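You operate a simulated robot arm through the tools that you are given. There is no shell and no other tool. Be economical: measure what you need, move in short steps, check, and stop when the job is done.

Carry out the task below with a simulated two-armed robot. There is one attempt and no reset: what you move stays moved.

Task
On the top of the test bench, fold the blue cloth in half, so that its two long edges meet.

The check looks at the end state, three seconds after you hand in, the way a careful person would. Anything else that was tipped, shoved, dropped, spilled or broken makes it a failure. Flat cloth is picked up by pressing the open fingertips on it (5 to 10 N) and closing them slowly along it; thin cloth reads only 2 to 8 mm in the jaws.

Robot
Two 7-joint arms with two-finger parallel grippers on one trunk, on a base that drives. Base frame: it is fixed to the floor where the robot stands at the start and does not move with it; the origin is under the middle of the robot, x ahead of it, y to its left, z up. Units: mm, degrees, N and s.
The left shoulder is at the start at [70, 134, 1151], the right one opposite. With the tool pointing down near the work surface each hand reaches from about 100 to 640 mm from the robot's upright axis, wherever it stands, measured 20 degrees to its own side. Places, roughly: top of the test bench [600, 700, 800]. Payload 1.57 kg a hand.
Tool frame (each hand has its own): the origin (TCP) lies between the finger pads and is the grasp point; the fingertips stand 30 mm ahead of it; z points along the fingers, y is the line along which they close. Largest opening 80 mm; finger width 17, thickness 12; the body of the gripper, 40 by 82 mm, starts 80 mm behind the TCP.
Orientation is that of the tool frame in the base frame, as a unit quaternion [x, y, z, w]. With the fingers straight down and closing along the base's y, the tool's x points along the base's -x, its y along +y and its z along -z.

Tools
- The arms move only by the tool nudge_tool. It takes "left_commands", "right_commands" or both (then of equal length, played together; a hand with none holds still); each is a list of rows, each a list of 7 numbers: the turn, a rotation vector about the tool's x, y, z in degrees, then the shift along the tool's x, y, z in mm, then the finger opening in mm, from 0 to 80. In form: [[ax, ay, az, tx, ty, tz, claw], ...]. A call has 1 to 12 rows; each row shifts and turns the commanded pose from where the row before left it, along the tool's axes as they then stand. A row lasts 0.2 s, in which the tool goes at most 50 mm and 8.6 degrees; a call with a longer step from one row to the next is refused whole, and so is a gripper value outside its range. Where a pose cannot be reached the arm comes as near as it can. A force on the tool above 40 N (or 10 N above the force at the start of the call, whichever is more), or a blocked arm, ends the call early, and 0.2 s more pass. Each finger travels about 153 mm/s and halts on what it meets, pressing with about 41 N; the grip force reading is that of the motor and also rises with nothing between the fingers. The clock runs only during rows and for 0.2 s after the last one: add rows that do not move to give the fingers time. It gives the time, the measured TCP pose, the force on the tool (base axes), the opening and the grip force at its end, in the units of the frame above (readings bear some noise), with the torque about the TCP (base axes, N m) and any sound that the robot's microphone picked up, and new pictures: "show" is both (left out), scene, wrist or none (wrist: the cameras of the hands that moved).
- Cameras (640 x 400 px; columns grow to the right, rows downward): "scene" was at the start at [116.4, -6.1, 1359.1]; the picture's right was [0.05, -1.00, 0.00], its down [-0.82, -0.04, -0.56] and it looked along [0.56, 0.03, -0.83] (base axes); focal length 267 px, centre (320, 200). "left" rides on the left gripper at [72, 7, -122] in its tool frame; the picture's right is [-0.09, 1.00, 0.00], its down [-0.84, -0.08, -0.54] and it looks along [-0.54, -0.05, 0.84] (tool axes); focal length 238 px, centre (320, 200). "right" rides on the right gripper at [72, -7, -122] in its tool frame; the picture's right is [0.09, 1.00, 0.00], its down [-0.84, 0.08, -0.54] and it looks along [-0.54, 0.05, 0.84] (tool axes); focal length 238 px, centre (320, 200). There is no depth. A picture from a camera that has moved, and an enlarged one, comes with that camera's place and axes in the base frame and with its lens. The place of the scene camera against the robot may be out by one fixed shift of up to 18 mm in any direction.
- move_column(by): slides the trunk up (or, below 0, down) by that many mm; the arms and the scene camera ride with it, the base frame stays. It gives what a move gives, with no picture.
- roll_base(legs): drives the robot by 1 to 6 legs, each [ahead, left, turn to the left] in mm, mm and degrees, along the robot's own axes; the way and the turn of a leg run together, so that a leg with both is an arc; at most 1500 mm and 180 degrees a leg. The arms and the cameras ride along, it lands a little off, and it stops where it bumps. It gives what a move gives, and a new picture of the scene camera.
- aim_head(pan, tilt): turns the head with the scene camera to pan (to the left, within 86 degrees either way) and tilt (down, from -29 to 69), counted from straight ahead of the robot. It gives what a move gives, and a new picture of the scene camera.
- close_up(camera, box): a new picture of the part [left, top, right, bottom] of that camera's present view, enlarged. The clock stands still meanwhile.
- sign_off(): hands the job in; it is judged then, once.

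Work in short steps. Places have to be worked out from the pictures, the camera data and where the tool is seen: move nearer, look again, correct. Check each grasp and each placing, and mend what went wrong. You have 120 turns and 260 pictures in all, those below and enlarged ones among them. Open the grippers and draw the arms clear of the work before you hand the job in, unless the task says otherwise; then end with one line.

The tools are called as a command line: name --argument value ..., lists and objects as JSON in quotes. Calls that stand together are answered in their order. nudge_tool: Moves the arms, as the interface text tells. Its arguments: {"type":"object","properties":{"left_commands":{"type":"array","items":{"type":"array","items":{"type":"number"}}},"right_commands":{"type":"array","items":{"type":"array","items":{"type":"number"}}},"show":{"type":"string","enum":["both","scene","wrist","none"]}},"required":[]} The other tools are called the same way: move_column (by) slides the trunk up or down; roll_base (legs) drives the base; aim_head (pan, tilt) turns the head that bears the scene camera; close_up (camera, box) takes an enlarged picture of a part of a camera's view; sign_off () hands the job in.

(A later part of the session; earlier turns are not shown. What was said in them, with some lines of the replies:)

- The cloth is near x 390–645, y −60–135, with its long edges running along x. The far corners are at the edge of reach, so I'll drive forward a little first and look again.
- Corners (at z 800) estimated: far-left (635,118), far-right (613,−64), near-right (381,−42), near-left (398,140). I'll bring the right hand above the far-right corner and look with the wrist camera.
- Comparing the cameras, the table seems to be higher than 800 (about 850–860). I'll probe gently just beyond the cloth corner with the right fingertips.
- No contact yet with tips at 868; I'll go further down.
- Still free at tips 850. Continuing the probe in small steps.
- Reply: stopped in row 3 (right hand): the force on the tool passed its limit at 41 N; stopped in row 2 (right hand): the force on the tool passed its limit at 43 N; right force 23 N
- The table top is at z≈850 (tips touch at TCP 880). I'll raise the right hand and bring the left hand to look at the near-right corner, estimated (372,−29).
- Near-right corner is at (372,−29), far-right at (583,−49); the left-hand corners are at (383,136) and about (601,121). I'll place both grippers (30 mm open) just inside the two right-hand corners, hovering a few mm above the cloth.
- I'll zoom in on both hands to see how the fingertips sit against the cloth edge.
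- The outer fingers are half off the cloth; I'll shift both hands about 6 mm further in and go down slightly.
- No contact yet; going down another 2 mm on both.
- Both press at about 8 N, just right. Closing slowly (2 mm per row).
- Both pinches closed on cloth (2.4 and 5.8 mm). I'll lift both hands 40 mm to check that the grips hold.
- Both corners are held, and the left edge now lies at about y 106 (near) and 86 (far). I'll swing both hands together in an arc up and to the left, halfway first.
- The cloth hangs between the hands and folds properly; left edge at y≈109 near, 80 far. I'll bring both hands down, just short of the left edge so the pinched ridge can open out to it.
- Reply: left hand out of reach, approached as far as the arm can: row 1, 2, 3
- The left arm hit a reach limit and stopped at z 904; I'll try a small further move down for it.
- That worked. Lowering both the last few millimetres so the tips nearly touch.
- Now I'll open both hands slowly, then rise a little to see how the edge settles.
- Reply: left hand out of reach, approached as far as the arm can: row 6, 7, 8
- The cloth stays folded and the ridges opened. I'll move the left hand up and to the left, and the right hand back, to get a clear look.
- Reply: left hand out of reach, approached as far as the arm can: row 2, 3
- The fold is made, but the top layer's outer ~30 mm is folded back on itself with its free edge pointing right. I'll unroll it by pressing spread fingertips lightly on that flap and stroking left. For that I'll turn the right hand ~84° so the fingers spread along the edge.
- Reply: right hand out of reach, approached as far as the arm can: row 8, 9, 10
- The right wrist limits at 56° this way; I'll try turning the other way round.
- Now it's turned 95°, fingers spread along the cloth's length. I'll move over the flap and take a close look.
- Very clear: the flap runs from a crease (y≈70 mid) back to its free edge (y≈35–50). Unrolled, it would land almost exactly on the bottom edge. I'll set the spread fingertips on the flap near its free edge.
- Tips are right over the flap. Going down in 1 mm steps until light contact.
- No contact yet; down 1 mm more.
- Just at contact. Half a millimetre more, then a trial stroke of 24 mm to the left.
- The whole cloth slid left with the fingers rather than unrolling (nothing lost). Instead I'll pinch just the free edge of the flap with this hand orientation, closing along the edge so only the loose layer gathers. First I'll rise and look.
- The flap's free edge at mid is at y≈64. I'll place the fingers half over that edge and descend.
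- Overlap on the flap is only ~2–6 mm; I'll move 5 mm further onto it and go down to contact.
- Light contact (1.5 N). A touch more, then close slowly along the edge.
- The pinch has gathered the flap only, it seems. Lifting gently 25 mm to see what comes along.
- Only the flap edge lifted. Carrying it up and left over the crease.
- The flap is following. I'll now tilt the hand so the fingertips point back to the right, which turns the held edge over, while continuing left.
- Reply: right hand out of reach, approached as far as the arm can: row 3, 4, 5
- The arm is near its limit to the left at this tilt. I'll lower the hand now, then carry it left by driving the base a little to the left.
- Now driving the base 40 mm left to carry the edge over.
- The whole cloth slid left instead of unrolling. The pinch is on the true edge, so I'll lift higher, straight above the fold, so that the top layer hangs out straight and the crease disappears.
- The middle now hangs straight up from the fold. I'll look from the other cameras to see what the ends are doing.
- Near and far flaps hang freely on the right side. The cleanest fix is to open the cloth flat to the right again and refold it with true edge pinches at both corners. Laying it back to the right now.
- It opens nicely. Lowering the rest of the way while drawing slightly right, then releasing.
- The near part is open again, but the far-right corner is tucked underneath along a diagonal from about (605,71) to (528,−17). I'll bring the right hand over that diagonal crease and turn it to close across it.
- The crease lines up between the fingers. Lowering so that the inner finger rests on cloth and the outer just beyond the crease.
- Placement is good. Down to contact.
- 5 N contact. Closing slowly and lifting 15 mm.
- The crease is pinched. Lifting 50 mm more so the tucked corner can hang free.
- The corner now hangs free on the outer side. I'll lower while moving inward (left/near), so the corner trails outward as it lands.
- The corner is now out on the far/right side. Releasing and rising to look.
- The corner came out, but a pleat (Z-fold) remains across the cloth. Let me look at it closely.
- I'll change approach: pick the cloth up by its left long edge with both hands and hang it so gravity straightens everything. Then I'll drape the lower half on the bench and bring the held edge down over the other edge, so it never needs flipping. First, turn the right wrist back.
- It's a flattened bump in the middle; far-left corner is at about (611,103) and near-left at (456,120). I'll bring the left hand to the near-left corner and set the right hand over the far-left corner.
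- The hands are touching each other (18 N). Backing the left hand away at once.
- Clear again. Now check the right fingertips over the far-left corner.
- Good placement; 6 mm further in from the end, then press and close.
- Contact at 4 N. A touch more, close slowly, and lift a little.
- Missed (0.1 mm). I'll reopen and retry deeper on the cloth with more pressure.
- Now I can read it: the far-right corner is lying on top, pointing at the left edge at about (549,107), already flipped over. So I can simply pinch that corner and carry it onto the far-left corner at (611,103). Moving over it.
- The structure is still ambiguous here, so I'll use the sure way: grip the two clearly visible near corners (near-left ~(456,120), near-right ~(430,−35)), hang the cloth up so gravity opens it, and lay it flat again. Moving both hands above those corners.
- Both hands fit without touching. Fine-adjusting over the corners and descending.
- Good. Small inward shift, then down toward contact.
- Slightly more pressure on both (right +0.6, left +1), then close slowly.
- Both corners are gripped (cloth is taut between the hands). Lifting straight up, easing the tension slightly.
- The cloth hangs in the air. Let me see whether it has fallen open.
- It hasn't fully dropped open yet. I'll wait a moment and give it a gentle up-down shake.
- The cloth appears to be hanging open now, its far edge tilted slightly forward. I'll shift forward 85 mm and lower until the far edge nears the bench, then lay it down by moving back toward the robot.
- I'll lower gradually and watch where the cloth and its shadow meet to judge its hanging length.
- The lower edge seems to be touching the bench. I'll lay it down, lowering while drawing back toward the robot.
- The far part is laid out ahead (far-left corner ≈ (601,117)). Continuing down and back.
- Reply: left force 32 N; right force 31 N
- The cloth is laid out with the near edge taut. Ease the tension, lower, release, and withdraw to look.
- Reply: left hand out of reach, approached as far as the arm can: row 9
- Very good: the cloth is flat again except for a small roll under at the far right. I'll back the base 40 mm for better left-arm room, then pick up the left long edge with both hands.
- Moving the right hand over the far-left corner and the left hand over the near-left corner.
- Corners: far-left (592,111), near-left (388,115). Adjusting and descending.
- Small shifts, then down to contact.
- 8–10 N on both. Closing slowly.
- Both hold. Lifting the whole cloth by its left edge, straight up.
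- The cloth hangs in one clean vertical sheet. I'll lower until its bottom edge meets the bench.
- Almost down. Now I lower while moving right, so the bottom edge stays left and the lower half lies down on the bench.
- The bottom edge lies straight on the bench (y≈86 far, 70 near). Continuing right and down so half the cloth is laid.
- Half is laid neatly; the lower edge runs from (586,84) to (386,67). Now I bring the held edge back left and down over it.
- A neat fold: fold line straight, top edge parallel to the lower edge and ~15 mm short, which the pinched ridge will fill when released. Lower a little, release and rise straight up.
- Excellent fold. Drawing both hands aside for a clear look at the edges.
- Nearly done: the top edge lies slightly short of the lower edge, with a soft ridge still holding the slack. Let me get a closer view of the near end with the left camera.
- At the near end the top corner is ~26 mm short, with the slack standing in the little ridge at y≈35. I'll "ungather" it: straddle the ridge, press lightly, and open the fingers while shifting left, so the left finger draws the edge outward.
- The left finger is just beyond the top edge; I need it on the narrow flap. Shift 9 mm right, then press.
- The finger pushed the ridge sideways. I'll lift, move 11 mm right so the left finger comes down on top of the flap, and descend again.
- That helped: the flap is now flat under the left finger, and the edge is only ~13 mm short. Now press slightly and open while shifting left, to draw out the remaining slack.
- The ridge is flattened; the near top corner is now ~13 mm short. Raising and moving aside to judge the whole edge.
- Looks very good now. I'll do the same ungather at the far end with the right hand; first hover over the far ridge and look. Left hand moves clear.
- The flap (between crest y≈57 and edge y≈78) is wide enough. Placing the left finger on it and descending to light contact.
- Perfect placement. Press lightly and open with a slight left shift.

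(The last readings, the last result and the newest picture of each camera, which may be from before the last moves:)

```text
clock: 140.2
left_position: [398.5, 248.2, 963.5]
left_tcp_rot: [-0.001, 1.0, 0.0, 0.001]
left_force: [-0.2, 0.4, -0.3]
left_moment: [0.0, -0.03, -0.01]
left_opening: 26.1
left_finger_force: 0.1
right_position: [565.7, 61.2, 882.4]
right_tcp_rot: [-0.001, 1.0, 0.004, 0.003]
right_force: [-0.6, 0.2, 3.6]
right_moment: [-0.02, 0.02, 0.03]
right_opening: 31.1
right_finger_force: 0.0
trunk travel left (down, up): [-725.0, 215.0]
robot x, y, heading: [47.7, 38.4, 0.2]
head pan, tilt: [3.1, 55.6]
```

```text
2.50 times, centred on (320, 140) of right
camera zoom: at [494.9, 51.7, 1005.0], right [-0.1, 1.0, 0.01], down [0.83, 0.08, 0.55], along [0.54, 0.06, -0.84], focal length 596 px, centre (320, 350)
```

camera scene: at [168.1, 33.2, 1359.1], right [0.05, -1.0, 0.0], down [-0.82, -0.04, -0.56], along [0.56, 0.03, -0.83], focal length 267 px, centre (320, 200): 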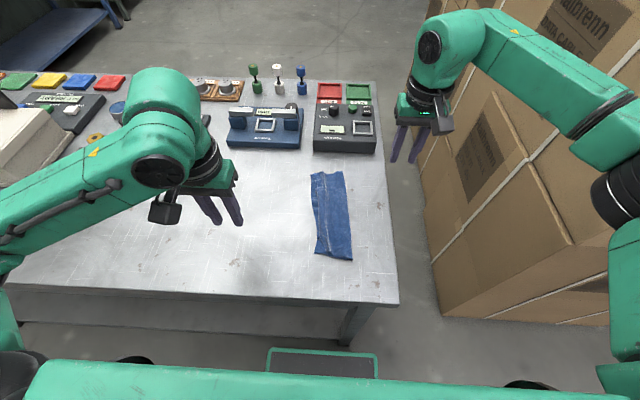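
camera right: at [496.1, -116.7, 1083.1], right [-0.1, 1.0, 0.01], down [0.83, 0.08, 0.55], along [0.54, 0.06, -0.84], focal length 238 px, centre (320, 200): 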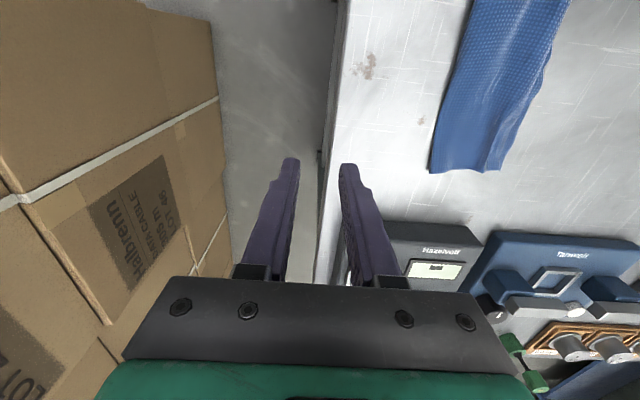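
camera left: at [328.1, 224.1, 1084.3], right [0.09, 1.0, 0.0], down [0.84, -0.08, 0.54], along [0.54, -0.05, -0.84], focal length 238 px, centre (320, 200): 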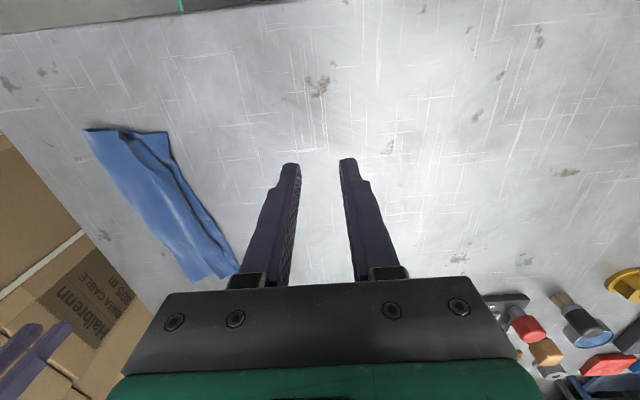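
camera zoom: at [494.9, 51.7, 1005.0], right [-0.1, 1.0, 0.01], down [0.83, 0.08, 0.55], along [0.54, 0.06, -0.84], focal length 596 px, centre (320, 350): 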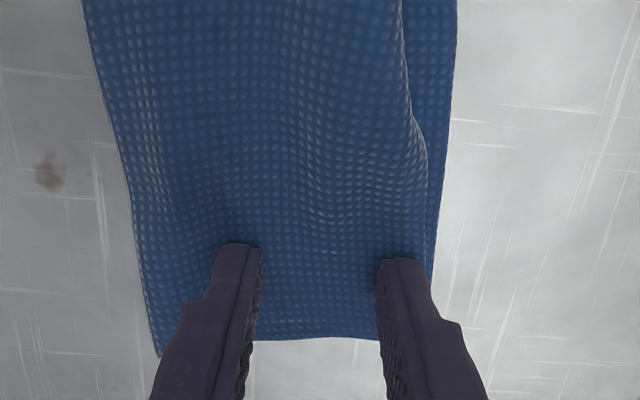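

The far end now meets. Next the middle: raise and hover at x≈495 to look.

nudge_tool --right_commands '[[0, 0, 0, 0, 0, -15, 33], [0, 0, 0, 20, 0, -20, 20], [0, 0, 0, 35, -3, 0, 18], [0, 0, 0, 20, -3, 10, 18], [0, 0, 0, 0, 0, 0, 18]]' --show "wrist"

close_up --camera "right" --box '[200, 40, 440, 220]'

```text
clock: 141.4
left_position: [397.9, 250.1, 963.2]
left_tcp_rot: [0.0, 1.0, -0.001, 0.0]
left_force: [-0.5, -0.2, -0.5]
left_moment: [0.0, -0.01, -0.01]
left_opening: 26.2
left_finger_force: 0.1
right_position: [491.8, 54.1, 908.5]
right_tcp_rot: [-0.002, 1.0, 0.003, 0.002]
right_force: [0.8, -0.3, 0.1]
right_moment: [0.04, 0.0, 0.0]
right_opening: 18.1
right_finger_force: 0.0
trunk travel left (down, up): [-725.0, 215.0]
robot x, y, heading: [50.2, 41.4, 0.2]
head pan, tilt: [3.1, 55.6]
camera right: at [420.3, 45.5, 1029.7], right [-0.1, 1.0, 0.01], down [0.83, 0.08, 0.55], along [0.54, 0.06, -0.84], focal length 238 px, centre (320, 200)
```

right: 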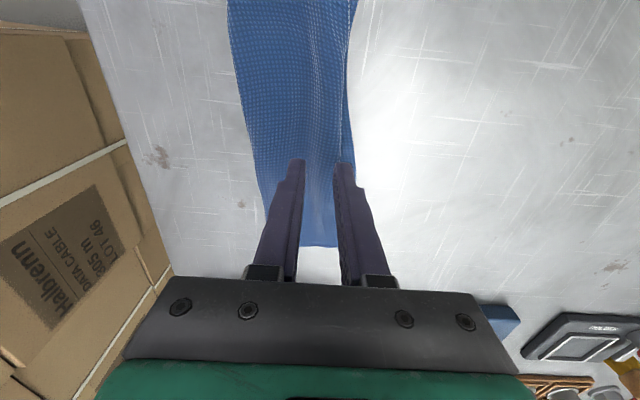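

```text
2.22 times, centred on (320, 130) of right
camera zoom: at [420.3, 45.5, 1029.7], right [-0.1, 1.0, 0.01], down [0.83, 0.08, 0.55], along [0.54, 0.06, -0.84], focal length 530 px, centre (320, 356)
```

zoom: 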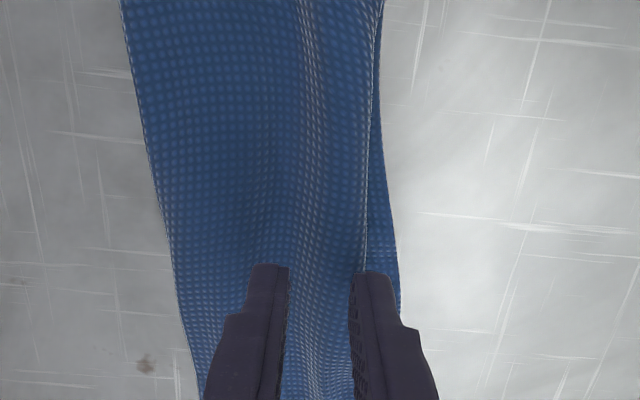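

At the middle the gap is ~11 mm with some slack in a soft ripple. Same ungather here.

nudge_tool --right_commands '[[0, 0, 0, 0, -6, 0, 18], [0, 0, 0, 0, 0, 12, 18], [0, 0, 0, 0, 0, 10, 18], [0, 0, 0, 0, 0, 3.2, 18], [0, 0, 0, 0, 0, 1.3, 18], [0, 0, 0, 0, 1.5, 0, 21], [0, 0, 0, 0, 1.5, 0, 24], [0, 0, 0, 0, 1.5, 0, 27], [0, 0, 0, 0, 1.5, 0, 30], [0, 0, 0, 0, 1.5, 0, 33], [0, 0, 0, 0, 0, 0, 33]]' --show "none"

close_up --camera "right" --box '[200, 40, 440, 220]'

```text
clock: 143.8
left_position: [395.3, 248.1, 965.2]
left_tcp_rot: [0.001, 1.0, 0.001, 0.003]
left_force: [-1.1, -0.5, -0.9]
left_moment: [0.02, 0.02, 0.04]
left_opening: 25.8
left_finger_force: 0.1
right_position: [487.9, 54.8, 882.0]
right_tcp_rot: [-0.002, 1.0, 0.005, 0.004]
right_force: [0.5, -4.6, 28.3]
right_moment: [0.38, -0.01, -0.02]
right_opening: 27.4
right_finger_force: 0.2
trunk travel left (down, up): [-725.0, 215.0]
robot x, y, heading: [49.2, 42.5, 0.2]
head pan, tilt: [3.1, 55.6]
```

```text
2.22 times, centred on (320, 130) of right
camera zoom: at [417.1, 46.0, 1004.6], right [-0.1, 1.0, 0.01], down [0.83, 0.08, 0.55], along [0.55, 0.06, -0.84], focal length 530 px, centre (320, 356)
```

zoom: 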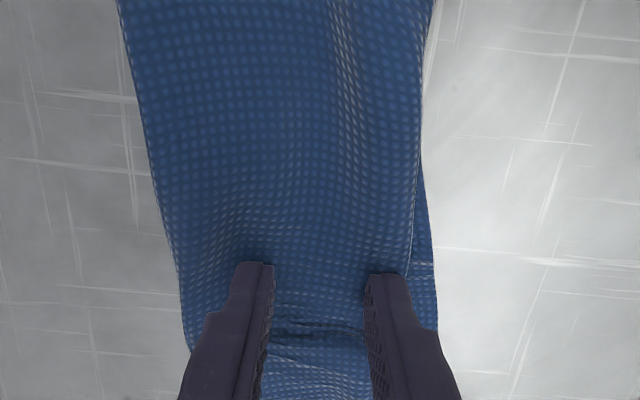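

Pressed a bit hard but no harm; edge moved left. Raise and move both hands clear for an overall check.

nudge_tool --right_commands '[[0, 0, 0, 0, 0, -15, 30], [0, 0, 0, 0, 0, -25, 30], [0, 0, 0, 0, -30, -25, 30], [0, 0, 0, 0, -45, 0, 30], [0, 0, 0, 0, -45, 0, 30], [0, 0, 0, 0, -40, 0, 30], [0, 0, 0, 0, 0, 0, 30]]' --show "scene"

close_up --camera "scene" --box '[280, 160, 380, 270]'

```text
clock: 145.4
left_position: [398.4, 250.0, 962.7]
left_tcp_rot: [0.0, 1.0, -0.001, 0.001]
left_force: [0.0, -0.1, -0.7]
left_moment: [-0.02, 0.02, -0.05]
left_opening: 26.1
left_finger_force: 0.1
right_position: [491.2, -104.3, 942.2]
right_tcp_rot: [-0.002, 1.0, 0.004, 0.002]
right_force: [-0.8, -0.7, -1.3]
right_moment: [0.0, 0.0, -0.03]
right_opening: 29.9
right_finger_force: 0.0
trunk travel left (down, up): [-725.0, 215.0]
robot x, y, heading: [49.8, 39.9, -0.1]
head pan, tilt: [3.1, 55.6]
camera scene: at [167.7, 34.4, 1359.1], right [0.05, -1.0, 0.0], down [-0.82, -0.04, -0.56], along [0.56, 0.03, -0.83], focal length 267 px, centre (320, 200)
```

scene: 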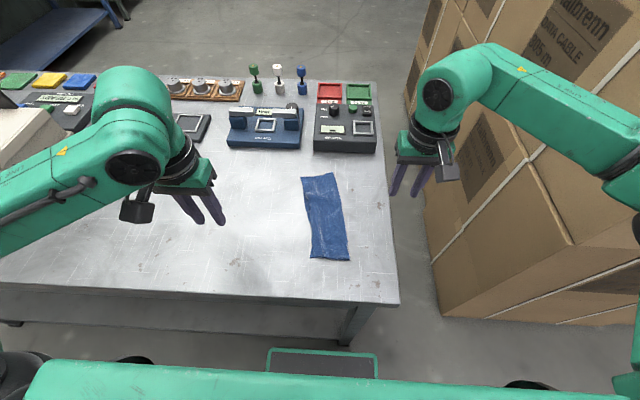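

```text
3.64 times, centred on (330, 215) of scene
camera zoom: at [167.7, 34.4, 1359.1], right [0.05, -1.0, 0.0], down [-0.82, -0.04, -0.56], along [0.56, 0.03, -0.83], focal length 969 px, centre (284, 146)
```

zoom: 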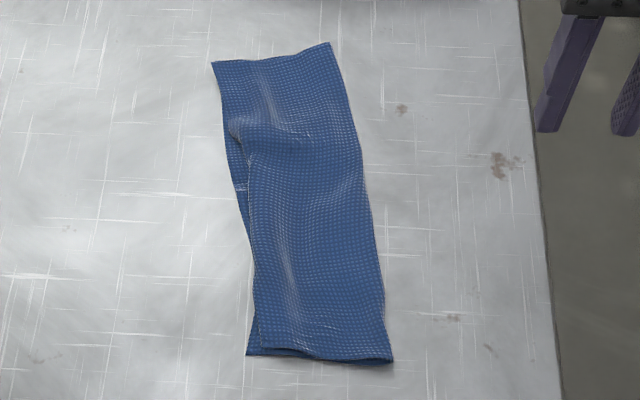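

The two long edges now meet to within a few millimetres, 8 mm at most at one spot, and nothing else on the bench was moved. I'll raise both arms clear and then hand in.

nudge_tool --right_commands '[[0, 0, 0, 0, -10, -30, 40], [0, 0, 0, 0, -10, -30, 40], [0, 0, 0, 0, 0, 0, 40]]' --left_commands '[[0, 0, 0, 0, 15, -20, 40], [0, 0, 0, 0, 15, -20, 40], [0, 0, 0, 0, 0, 0, 40]]' --show "scene"

```text
clock: 146.2
left_position: [398.2, 278.5, 1005.3]
left_tcp_rot: [0.0, 1.0, 0.0, 0.0]
left_force: [0.4, 0.1, 0.8]
left_moment: [0.02, 0.01, 0.01]
left_opening: 39.9
left_finger_force: 0.1
right_position: [491.7, -124.2, 1004.4]
right_tcp_rot: [-0.002, 1.0, 0.004, 0.002]
right_force: [0.1, -0.6, -0.4]
right_moment: [0.0, 0.02, 0.01]
right_opening: 40.0
right_finger_force: 0.0
trunk travel left (down, up): [-725.0, 215.0]
robot x, y, heading: [51.3, 37.2, -0.0]
head pan, tilt: [3.1, 55.6]
camera scene: at [168.0, 33.2, 1359.1], right [0.05, -1.0, 0.0], down [-0.82, -0.04, -0.56], along [0.56, 0.03, -0.83], focal length 267 px, centre (320, 200)
```

scene: 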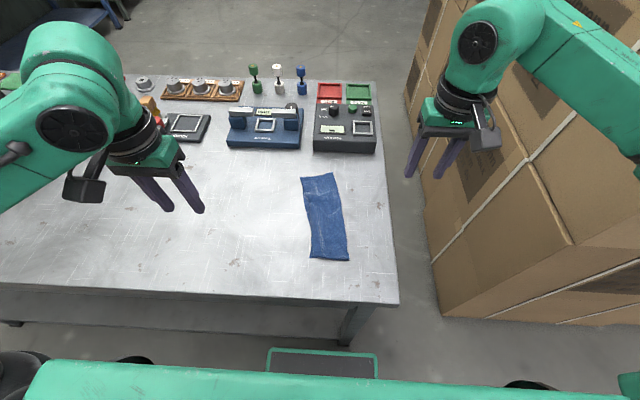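

The cloth is folded, the arms are clear and the grippers are open, so I'm handing in.

sign_off

```text
The job is handed in.
```

The blue cloth is folded in half lengthwise on the bench, its two long edges meeting to within about 8 mm by my camera estimate, and nothing else on the bench looks moved.
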